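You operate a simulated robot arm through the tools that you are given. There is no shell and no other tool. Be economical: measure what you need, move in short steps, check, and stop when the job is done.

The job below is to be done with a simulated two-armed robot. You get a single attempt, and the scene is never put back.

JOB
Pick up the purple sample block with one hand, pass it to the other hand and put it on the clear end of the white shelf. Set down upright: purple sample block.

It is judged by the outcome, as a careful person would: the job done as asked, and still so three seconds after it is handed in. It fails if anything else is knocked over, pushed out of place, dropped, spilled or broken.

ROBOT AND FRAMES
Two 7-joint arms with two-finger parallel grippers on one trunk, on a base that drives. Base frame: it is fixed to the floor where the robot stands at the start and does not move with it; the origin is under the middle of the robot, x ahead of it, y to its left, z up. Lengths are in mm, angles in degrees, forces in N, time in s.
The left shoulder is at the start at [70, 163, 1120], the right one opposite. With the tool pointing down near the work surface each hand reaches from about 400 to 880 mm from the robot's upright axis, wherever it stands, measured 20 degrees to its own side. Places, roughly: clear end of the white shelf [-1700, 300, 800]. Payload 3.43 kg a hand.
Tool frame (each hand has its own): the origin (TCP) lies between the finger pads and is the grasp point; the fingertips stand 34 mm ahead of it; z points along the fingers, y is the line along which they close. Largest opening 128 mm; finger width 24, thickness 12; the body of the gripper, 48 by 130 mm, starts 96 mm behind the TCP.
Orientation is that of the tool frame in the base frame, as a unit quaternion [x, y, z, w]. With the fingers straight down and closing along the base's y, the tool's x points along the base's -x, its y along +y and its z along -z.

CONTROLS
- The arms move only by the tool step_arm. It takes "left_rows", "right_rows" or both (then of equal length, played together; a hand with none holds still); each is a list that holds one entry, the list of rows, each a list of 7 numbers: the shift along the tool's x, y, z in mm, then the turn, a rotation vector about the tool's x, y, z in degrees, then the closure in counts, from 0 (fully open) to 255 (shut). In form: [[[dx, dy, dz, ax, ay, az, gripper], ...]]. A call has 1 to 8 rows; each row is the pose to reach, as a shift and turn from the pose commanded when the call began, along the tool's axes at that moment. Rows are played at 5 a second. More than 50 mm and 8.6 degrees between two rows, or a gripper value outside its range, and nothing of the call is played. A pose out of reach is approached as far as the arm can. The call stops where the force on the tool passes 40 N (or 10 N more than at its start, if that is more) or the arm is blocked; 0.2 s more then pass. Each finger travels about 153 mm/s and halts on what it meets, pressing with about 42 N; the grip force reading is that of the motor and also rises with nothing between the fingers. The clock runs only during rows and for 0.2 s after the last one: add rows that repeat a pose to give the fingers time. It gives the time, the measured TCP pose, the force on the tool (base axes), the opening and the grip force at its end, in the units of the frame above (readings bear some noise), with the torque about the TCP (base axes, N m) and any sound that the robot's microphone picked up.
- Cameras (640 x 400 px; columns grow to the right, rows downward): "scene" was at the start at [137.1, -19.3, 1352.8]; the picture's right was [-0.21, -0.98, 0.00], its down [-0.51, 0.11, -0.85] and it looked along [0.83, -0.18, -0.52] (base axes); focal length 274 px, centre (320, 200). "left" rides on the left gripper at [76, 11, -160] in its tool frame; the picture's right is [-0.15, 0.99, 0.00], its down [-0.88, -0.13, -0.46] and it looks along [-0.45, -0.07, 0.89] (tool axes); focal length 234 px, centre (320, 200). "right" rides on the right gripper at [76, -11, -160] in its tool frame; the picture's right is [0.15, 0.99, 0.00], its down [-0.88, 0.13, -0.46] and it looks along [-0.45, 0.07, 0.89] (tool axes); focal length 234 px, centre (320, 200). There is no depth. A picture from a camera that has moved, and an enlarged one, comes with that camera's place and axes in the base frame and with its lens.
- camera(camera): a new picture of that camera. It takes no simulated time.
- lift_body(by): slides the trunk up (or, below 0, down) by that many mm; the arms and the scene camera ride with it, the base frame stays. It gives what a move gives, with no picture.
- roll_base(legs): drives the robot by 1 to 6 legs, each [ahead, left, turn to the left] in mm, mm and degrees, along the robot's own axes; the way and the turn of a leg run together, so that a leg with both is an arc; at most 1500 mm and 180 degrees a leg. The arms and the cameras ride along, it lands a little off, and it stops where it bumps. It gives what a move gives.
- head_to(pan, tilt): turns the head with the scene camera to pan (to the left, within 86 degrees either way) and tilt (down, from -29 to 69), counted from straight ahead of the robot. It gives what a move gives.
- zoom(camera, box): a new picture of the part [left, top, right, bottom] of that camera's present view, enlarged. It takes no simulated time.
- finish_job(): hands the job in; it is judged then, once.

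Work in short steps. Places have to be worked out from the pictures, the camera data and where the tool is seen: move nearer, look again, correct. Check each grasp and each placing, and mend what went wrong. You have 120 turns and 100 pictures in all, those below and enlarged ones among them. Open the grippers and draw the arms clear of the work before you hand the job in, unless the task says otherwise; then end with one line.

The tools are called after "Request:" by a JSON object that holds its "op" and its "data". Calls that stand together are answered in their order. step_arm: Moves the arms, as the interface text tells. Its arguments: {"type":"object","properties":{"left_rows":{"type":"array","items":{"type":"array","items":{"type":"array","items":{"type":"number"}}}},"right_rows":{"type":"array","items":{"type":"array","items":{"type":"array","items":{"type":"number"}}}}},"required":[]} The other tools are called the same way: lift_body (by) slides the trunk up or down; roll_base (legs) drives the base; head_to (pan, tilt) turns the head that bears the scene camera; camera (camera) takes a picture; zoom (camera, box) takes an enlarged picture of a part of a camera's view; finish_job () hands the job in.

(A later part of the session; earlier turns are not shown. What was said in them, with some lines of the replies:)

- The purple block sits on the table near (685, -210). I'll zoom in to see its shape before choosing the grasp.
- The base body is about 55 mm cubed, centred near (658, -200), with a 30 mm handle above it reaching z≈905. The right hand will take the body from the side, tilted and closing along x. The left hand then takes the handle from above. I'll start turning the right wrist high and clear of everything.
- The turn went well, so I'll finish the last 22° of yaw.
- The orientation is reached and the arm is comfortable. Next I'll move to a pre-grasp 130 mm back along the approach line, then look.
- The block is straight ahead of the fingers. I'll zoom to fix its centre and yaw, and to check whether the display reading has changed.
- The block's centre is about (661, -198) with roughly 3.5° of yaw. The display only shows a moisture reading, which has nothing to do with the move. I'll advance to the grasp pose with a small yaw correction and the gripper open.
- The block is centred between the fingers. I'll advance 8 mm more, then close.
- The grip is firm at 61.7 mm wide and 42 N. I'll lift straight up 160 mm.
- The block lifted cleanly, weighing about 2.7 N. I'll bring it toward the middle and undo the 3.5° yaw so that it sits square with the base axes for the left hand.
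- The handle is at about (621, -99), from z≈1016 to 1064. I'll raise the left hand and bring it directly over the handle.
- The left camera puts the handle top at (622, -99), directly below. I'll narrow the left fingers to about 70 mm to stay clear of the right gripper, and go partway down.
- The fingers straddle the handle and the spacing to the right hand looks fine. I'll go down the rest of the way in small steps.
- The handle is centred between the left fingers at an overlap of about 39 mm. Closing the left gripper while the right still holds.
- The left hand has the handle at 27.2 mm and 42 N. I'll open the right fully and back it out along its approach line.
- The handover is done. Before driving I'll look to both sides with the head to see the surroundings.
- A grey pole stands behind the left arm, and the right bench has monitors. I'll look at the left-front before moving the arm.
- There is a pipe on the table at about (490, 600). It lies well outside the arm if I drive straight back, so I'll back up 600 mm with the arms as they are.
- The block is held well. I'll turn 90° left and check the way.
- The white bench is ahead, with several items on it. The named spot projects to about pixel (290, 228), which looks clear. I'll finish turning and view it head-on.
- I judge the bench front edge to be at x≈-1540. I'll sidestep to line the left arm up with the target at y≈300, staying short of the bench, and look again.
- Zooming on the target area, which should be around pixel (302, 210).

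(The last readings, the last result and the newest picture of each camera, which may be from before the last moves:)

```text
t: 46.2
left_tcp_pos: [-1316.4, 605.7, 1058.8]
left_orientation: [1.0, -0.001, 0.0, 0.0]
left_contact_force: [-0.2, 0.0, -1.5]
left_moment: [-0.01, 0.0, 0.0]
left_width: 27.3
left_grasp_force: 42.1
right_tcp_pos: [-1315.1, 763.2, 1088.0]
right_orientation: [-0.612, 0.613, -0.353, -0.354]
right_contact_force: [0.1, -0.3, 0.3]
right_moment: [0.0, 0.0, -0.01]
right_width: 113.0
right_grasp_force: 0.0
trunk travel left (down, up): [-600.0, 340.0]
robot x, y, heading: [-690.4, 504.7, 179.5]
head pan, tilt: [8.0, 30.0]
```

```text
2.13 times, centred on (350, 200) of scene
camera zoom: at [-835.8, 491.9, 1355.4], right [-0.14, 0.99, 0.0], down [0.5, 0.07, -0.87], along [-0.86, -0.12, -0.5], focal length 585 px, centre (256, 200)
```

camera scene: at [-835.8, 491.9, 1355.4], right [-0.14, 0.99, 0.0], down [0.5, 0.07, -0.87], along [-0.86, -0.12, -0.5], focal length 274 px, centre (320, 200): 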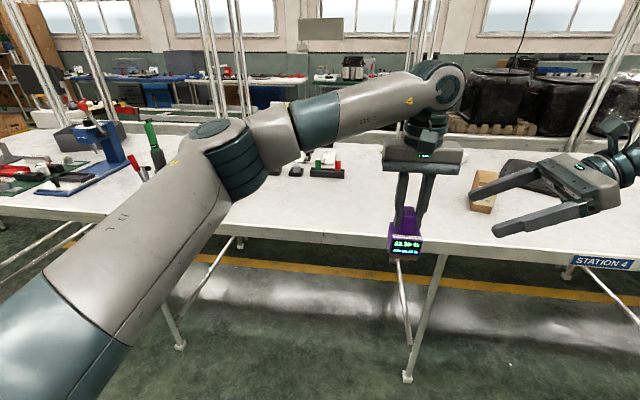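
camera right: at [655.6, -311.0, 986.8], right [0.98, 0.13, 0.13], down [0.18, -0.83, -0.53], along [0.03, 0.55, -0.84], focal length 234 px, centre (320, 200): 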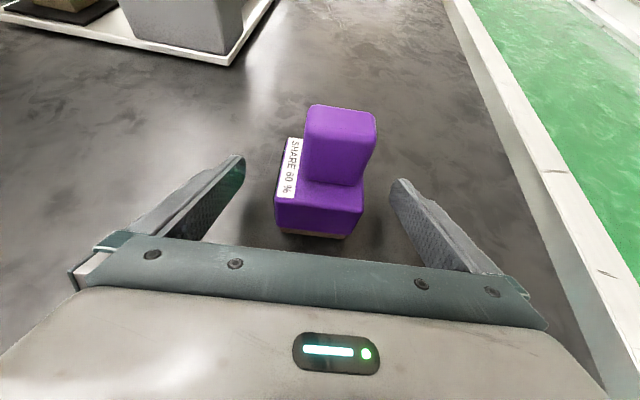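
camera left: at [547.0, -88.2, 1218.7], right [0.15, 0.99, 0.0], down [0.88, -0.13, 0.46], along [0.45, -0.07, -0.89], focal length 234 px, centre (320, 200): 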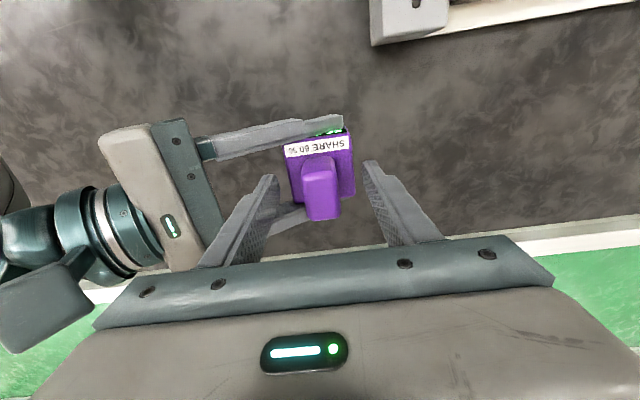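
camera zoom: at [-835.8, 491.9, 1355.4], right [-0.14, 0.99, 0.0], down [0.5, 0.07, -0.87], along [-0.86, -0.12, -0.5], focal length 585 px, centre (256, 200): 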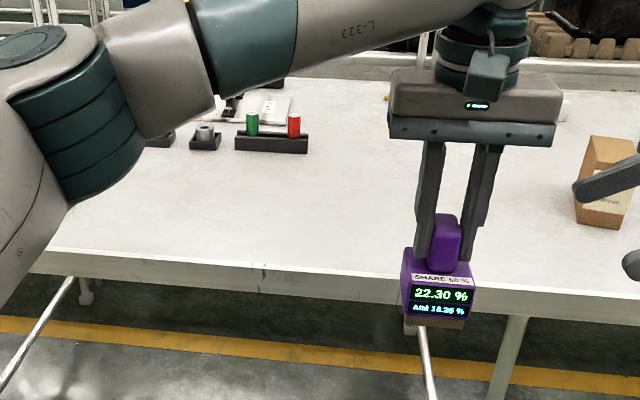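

The target spot is clear, just in front of the black holder. Here, clear of the bench, I'll shift the left hand to its comfortable reach and pull the right arm back and up, so that neither passes over bench items during the drive.

Request:
{"op": "step_arm", "data": {"left_rows": [[[7, 43, 0, 0, 0, 0, 255], [14, 86, 0, 0, 0, 0, 255], [20, 129, 0, 0, 0, 0, 255], [27, 172, 0, 0, 0, 0, 255], [33, 215, 0, 0, 0, 0, 255], [40, 258, 0, 0, 0, 0, 255], [46, 300, 0, 0, 0, 0, 255], [46, 300, 0, 0, 0, 0, 255]]], "right_rows": [[[10, -25, -6, 0, 0, 0, 30], [20, -50, -12, 0, 0, 0, 30], [30, -75, -18, 0, 0, 0, 30], [40, -100, -24, 0, 0, 0, 30], [50, -125, -30, 0, 0, 0, 30], [60, -150, -36, 0, 0, 0, 30], [69, -170, -40, 0, 0, 0, 30], [69, -170, -40, 0, 0, 0, 30]]]}}

Request:
{"op": "camera", "data": {"camera": "scene"}}

```text
t: 48.0
left_tcp_pos: [-1271.2, 305.9, 1058.2]
left_orientation: [1.0, -0.001, 0.0, 0.001]
left_contact_force: [-0.3, -0.6, -2.4]
left_moment: [0.01, 0.03, -0.01]
left_width: 27.2
left_grasp_force: 42.1
right_tcp_pos: [-1145.1, 766.1, 1167.1]
right_orientation: [-0.611, 0.613, -0.354, -0.354]
right_contact_force: [-0.6, -0.4, 0.3]
right_moment: [0.01, 0.0, 0.04]
right_width: 113.1
right_grasp_force: 0.0
trunk travel left (down, up): [-600.0, 340.0]
robot x, y, heading: [-691.7, 505.1, 179.8]
head pan, tilt: [8.0, 30.0]
```

```text
65 pictures are left
camera scene: at [-836.6, 493.3, 1355.3], right [-0.14, 0.99, 0.0], down [0.5, 0.07, -0.87], along [-0.86, -0.12, -0.5], focal length 274 px, centre (320, 200)
```

scene: 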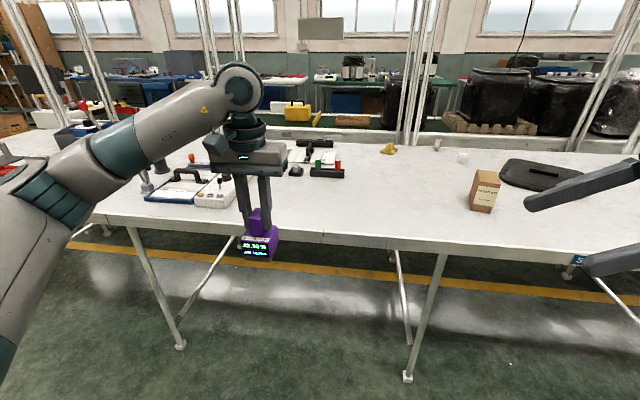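

The path is clear: nothing within about 300 mm of the spot, and the arms stay above z≈950. Driving forward so the hand lands over (-1690, 300).

Request:
{"op": "roll_base", "data": {"legs": [[415, 0, 0]]}}

Request:
{"op": "head_to", "data": {"pan": 18, "tilt": 38}}

Request:
{"op": "camera", "data": {"camera": "scene"}}

Request:
{"op": "camera", "data": {"camera": "left"}}

```text
t: 50.6
left_tcp_pos: [-1692.0, 304.0, 1057.8]
left_orientation: [1.0, 0.002, 0.0, -0.001]
left_contact_force: [-1.1, 0.6, -0.6]
left_moment: [0.02, 0.0, 0.02]
left_width: 27.2
left_grasp_force: 42.1
right_tcp_pos: [-1567.4, 765.2, 1167.6]
right_orientation: [0.613, -0.612, 0.354, 0.353]
right_contact_force: [0.1, 0.6, 0.1]
right_moment: [0.01, -0.05, 0.0]
right_width: 113.0
right_grasp_force: 0.0
trunk travel left (down, up): [-600.0, 340.0]
robot x, y, heading: [-1116.5, 504.5, -180.0]
head pan, tilt: [8.0, 30.0]
```

```text
t: 51.3
left_tcp_pos: [-1690.8, 303.4, 1058.9]
left_orientation: [1.0, 0.0, 0.0, 0.0]
left_contact_force: [-0.3, 0.4, -0.2]
left_moment: [0.03, -0.01, -0.02]
left_width: 27.4
left_grasp_force: 42.3
right_tcp_pos: [-1566.7, 764.5, 1167.7]
right_orientation: [0.613, -0.612, 0.354, 0.354]
right_contact_force: [0.1, 0.3, 0.2]
right_moment: [0.01, 0.0, -0.01]
right_width: 112.9
right_grasp_force: 0.1
trunk travel left (down, up): [-600.0, 340.0]
robot x, y, heading: [-1117.9, 505.3, -179.9]
head pan, tilt: [18.0, 38.0]
```

```text
64 pictures are left
camera scene: at [-1249.8, 477.4, 1343.0], right [-0.31, 0.95, 0.0], down [0.59, 0.19, -0.79], along [-0.75, -0.24, -0.62], focal length 274 px, centre (320, 200)
```

scene: 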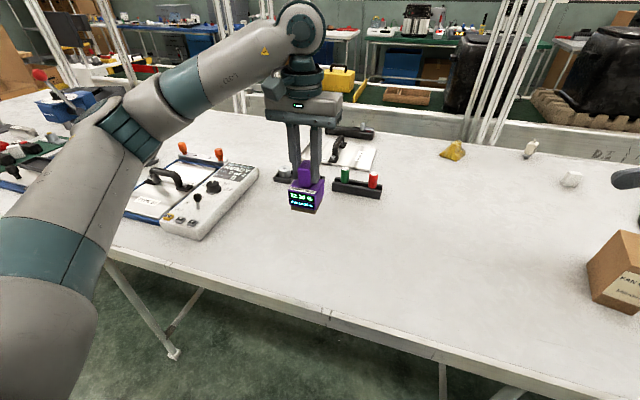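

```text
63 pictures are left
camera left: at [-1615.0, 293.1, 1217.6], right [-0.14, -0.99, 0.0], down [-0.88, 0.13, 0.46], along [-0.45, 0.07, -0.89], focal length 234 px, centre (320, 200)
```

left: 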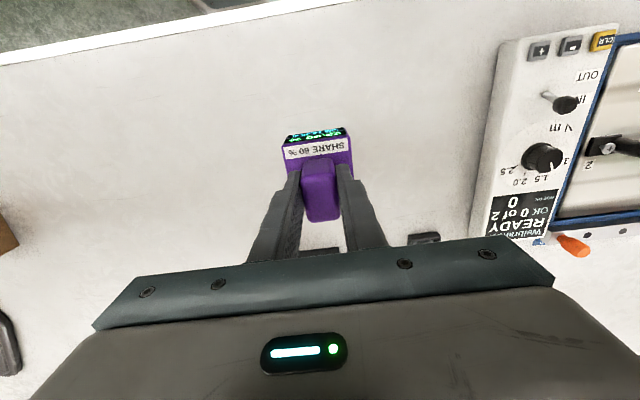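

The spot directly below is clear. The block bottom is at about z=959, so I'll lower 135 mm and look.

Request:
{"op": "step_arm", "data": {"left_rows": [[[0, 0, 25, 0, 0, 0, 255], [0, 0, 55, 0, 0, 0, 255], [0, 0, 85, 0, 0, 0, 255], [0, 0, 110, 0, 0, 0, 255], [0, 0, 125, 0, 0, 0, 255], [0, 0, 135, 0, 0, 0, 255], [0, 0, 135, 0, 0, 0, 255]]]}}

Request:
{"op": "zoom", "data": {"camera": "scene", "box": [220, 120, 400, 290]}}

```text
t: 52.7
left_tcp_pos: [-1691.2, 304.6, 936.2]
left_orientation: [1.0, 0.002, -0.009, -0.003]
left_contact_force: [9.8, 0.2, 30.8]
left_moment: [-0.52, -1.37, 0.1]
left_width: 27.2
left_grasp_force: 42.0
right_tcp_pos: [-1564.3, 765.5, 1168.7]
right_orientation: [0.614, -0.611, 0.354, 0.353]
right_contact_force: [0.3, -0.5, 0.3]
right_moment: [0.0, -0.03, 0.02]
right_width: 113.1
right_grasp_force: 0.0
trunk travel left (down, up): [-600.0, 340.0]
robot x, y, heading: [-1114.2, 503.1, -179.9]
head pan, tilt: [18.0, 38.0]
stopped in row 6 (left hand): the force on the tool passed its limit (the readings are from after the stop); the commanded pose is now the measured one
```

```text
2.35 times, centred on (310, 205) of scene
camera zoom: at [-1247.3, 478.1, 1343.5], right [-0.31, 0.95, 0.0], down [0.58, 0.19, -0.79], along [-0.75, -0.25, -0.61], focal length 645 px, centre (344, 188)
```

zoom: 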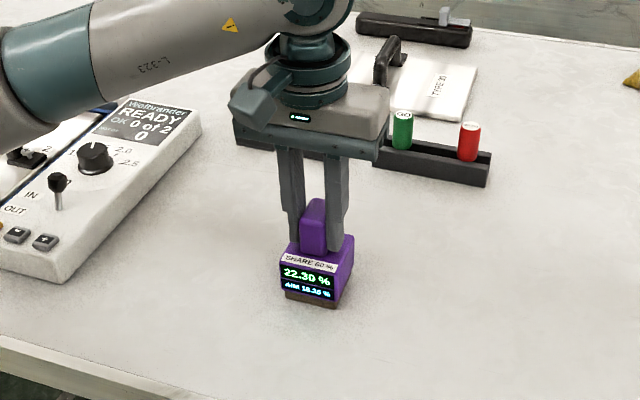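

The shelf is higher than 800: contact came at TCP z=936, so its surface is around 836. The block is standing on it with about 31 N of pressing. I'll ease up a little and level the hand.

Request:
{"op": "step_arm", "data": {"left_rows": [[[0, 0, -2, -0.3, 1.0, 0.2, 255], [0, 0, -2, -0.3, 1.0, 0.2, 255]]]}}

Request:
{"op": "zoom", "data": {"camera": "scene", "box": [275, 190, 345, 260]}}

Request:
{"op": "camera", "data": {"camera": "left"}}

```text
t: 53.3
left_tcp_pos: [-1693.5, 303.8, 937.3]
left_orientation: [1.0, 0.0, -0.002, 0.0]
left_contact_force: [-4.0, 1.8, 27.3]
left_moment: [0.51, 1.29, -0.05]
left_width: 27.3
left_grasp_force: 41.9
right_tcp_pos: [-1564.8, 766.0, 1168.5]
right_orientation: [0.613, -0.611, 0.353, 0.355]
right_contact_force: [-0.4, -0.2, -1.5]
right_moment: [-0.01, 0.03, -0.03]
right_width: 112.9
right_grasp_force: 0.1
trunk travel left (down, up): [-600.0, 340.0]
robot x, y, heading: [-1117.0, 506.0, -179.8]
head pan, tilt: [18.0, 38.0]
```

```text
5.71 times, centred on (310, 225) of scene
camera zoom: at [-1247.4, 478.3, 1343.4], right [-0.31, 0.95, 0.0], down [0.58, 0.19, -0.79], along [-0.75, -0.25, -0.61], focal length 1566 px, centre (377, 57)
```

zoom: 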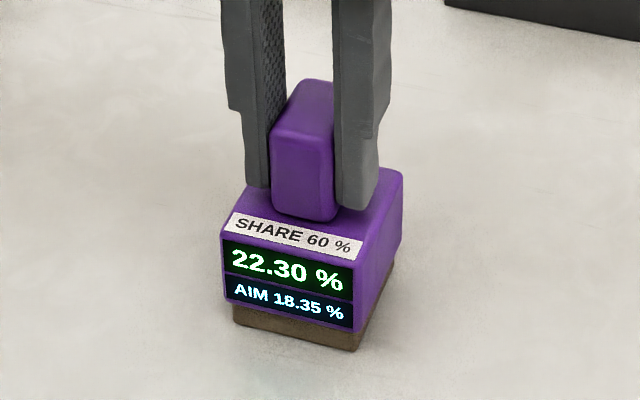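

```text
60 pictures are left
camera left: at [-1616.3, 294.3, 1095.7], right [-0.15, -0.99, 0.0], down [-0.88, 0.13, 0.46], along [-0.45, 0.07, -0.89], focal length 234 px, centre (320, 200)
```

left: 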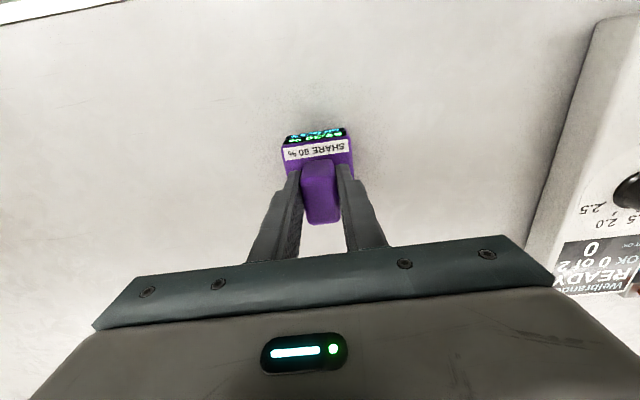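

Still pressing at 27 N, and the moment flipped sign, so the flat attitude lies about halfway. I'll ease up and rotate back half a degree.

Request:
{"op": "step_arm", "data": {"left_rows": [[[0, 0, -1.5, 0.15, -0.5, 0, 255], [0, 0, -1.5, 0.15, -0.5, 0, 255], [0, 0, -1.5, 0.15, -0.5, 0, 255]]]}}

```text
t: 54.1
left_tcp_pos: [-1692.0, 303.9, 936.7]
left_orientation: [1.0, -0.001, -0.004, 0.0]
left_contact_force: [-3.6, 3.7, 20.9]
left_moment: [0.34, 1.01, -0.07]
left_width: 27.3
left_grasp_force: 42.3
right_tcp_pos: [-1564.9, 765.4, 1169.1]
right_orientation: [0.613, -0.612, 0.353, 0.354]
right_contact_force: [0.1, -0.9, 0.0]
right_moment: [-0.02, 0.01, -0.01]
right_width: 112.9
right_grasp_force: 0.1
trunk travel left (down, up): [-600.0, 340.0]
robot x, y, heading: [-1116.6, 500.1, -179.8]
head pan, tilt: [18.0, 38.0]
```

Pressure is falling. Another couple of millimetres up should leave a light contact.

Request:
{"op": "step_arm", "data": {"left_rows": [[[0, 0, -2, 0, 0, 0, 255], [0, 0, -2, 0, 0, 0, 255]]]}}

```text
t: 54.7
left_tcp_pos: [-1692.3, 304.3, 936.6]
left_orientation: [1.0, 0.0, -0.001, -0.001]
left_contact_force: [0.2, 3.3, 5.0]
left_moment: [0.39, 0.24, -0.07]
left_width: 27.2
left_grasp_force: 42.2
right_tcp_pos: [-1567.0, 764.7, 1168.1]
right_orientation: [0.613, -0.611, 0.354, 0.353]
right_contact_force: [-0.8, 0.3, 0.2]
right_moment: [-0.02, -0.03, 0.02]
right_width: 113.1
right_grasp_force: 0.0
trunk travel left (down, up): [-600.0, 340.0]
robot x, y, heading: [-1115.9, 501.2, -179.7]
head pan, tilt: [18.0, 38.0]
```

Light contact at 5 N, and the hand is level. I'll open the fingers gently and leave the hand in place.

Request:
{"op": "step_arm", "data": {"left_rows": [[[0, 0, 0, 0, 0, 0, 190], [0, 0, 0, 0, 0, 0, 160], [0, 0, 0, 0, 0, 0, 120], [0, 0, 0, 0, 0, 0, 90], [0, 0, 0, 0, 0, 0, 90]]]}}

Request:
{"op": "zoom", "data": {"camera": "scene", "box": [265, 180, 355, 270]}}

```text
t: 55.9
left_tcp_pos: [-1691.9, 303.0, 936.1]
left_orientation: [1.0, 0.0, -0.002, 0.0]
left_contact_force: [0.1, 0.5, -0.2]
left_moment: [0.02, 0.04, 0.02]
left_width: 82.7
left_grasp_force: 0.0
right_tcp_pos: [-1566.3, 764.6, 1169.4]
right_orientation: [0.612, -0.612, 0.354, 0.354]
right_contact_force: [0.0, -0.6, 0.0]
right_moment: [0.03, 0.03, -0.02]
right_width: 113.1
right_grasp_force: 0.1
trunk travel left (down, up): [-600.0, 340.0]
robot x, y, heading: [-1116.6, 504.2, -179.9]
head pan, tilt: [18.0, 38.0]
```

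```text
4.44 times, centred on (310, 225) of scene
camera zoom: at [-1249.7, 477.2, 1343.0], right [-0.31, 0.95, 0.0], down [0.59, 0.19, -0.79], along [-0.75, -0.24, -0.62], focal length 1218 px, centre (364, 89)
```

zoom: 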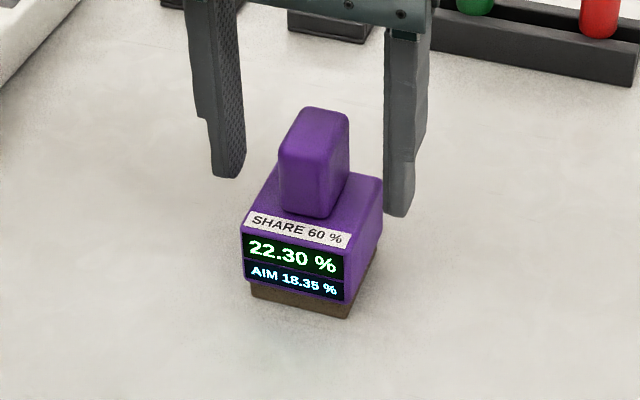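

The block stands upright and free. I'll raise the left hand straight up.

Request:
{"op": "step_arm", "data": {"left_rows": [[[0, 0, -20, 0, 0, 0, 90], [0, 0, -50, 0, 0, 0, 90], [0, 0, -90, 0, 0, 0, 60], [0, 0, -130, 0, 0, 0, 0], [0, 0, -170, 0, 0, 0, 0], [0, 0, -170, 0, 0, 0, 0]]], "right_rows": [[[0, 0, 0, 0, 0, 0, 0], [0, 0, 0, 0, 0, 0, 0], [0, 0, 0, 0, 0, 0, 0], [0, 0, 0, 0, 0, 0, 0], [0, 0, 0, 0, 0, 0, 0], [0, 0, 0, 0, 0, 0, 0]]]}}

Request:
{"op": "roll_base", "data": {"legs": [[-400, 0, 0]]}}

Request:
{"op": "camera", "data": {"camera": "scene"}}

```text
t: 57.3
left_tcp_pos: [-1692.7, 302.6, 1105.1]
left_orientation: [1.0, 0.0, -0.002, -0.001]
left_contact_force: [0.0, 0.3, 0.9]
left_moment: [0.0, -0.02, -0.04]
left_width: 128.1
left_grasp_force: 0.1
right_tcp_pos: [-1568.1, 764.1, 1168.6]
right_orientation: [0.613, -0.612, 0.355, 0.353]
right_contact_force: [-0.6, -0.3, -0.1]
right_moment: [0.0, -0.02, -0.01]
right_width: 127.9
right_grasp_force: 0.0
trunk travel left (down, up): [-600.0, 340.0]
robot x, y, heading: [-1117.7, 503.8, -179.6]
head pan, tilt: [18.0, 38.0]
```

```text
t: 59.8
left_tcp_pos: [-1288.9, 306.8, 1105.5]
left_orientation: [1.0, -0.003, -0.002, -0.001]
left_contact_force: [0.1, 0.0, 0.2]
left_moment: [0.05, -0.02, 0.01]
left_width: 128.0
left_grasp_force: 0.0
right_tcp_pos: [-1160.8, 766.9, 1167.5]
right_orientation: [-0.611, 0.614, -0.353, -0.355]
right_contact_force: [0.1, 0.3, 0.2]
right_moment: [-0.06, 0.0, -0.02]
right_width: 128.0
right_grasp_force: 0.1
trunk travel left (down, up): [-600.0, 340.0]
robot x, y, heading: [-714.3, 501.7, 179.5]
head pan, tilt: [18.0, 38.0]
```

```text
58 pictures are left
camera scene: at [-845.7, 477.4, 1343.0], right [-0.3, 0.95, 0.0], down [0.59, 0.19, -0.79], along [-0.75, -0.24, -0.62], focal length 274 px, centre (320, 200)
```

scene: 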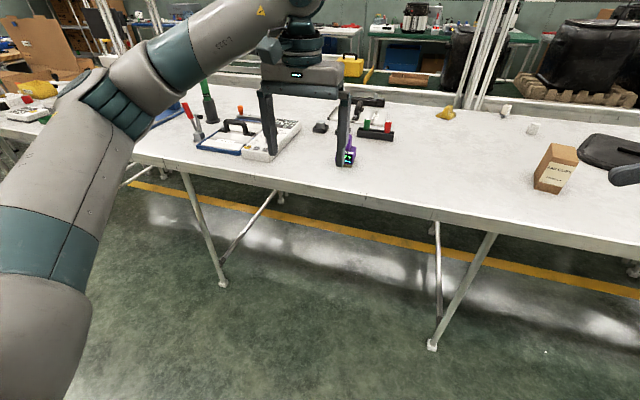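

The block stands on the shelf undisturbed, both grippers are open and the arms are clear. Handing in.

Request:
{"op": "finish_job", "data": {}}

```text
The job is handed in.
```

The purple sample block was picked up with the right hand and passed to the left. It now stands upright on the clear part of the white shelf, at about (-1692, 303), and I saw nothing else disturbed.
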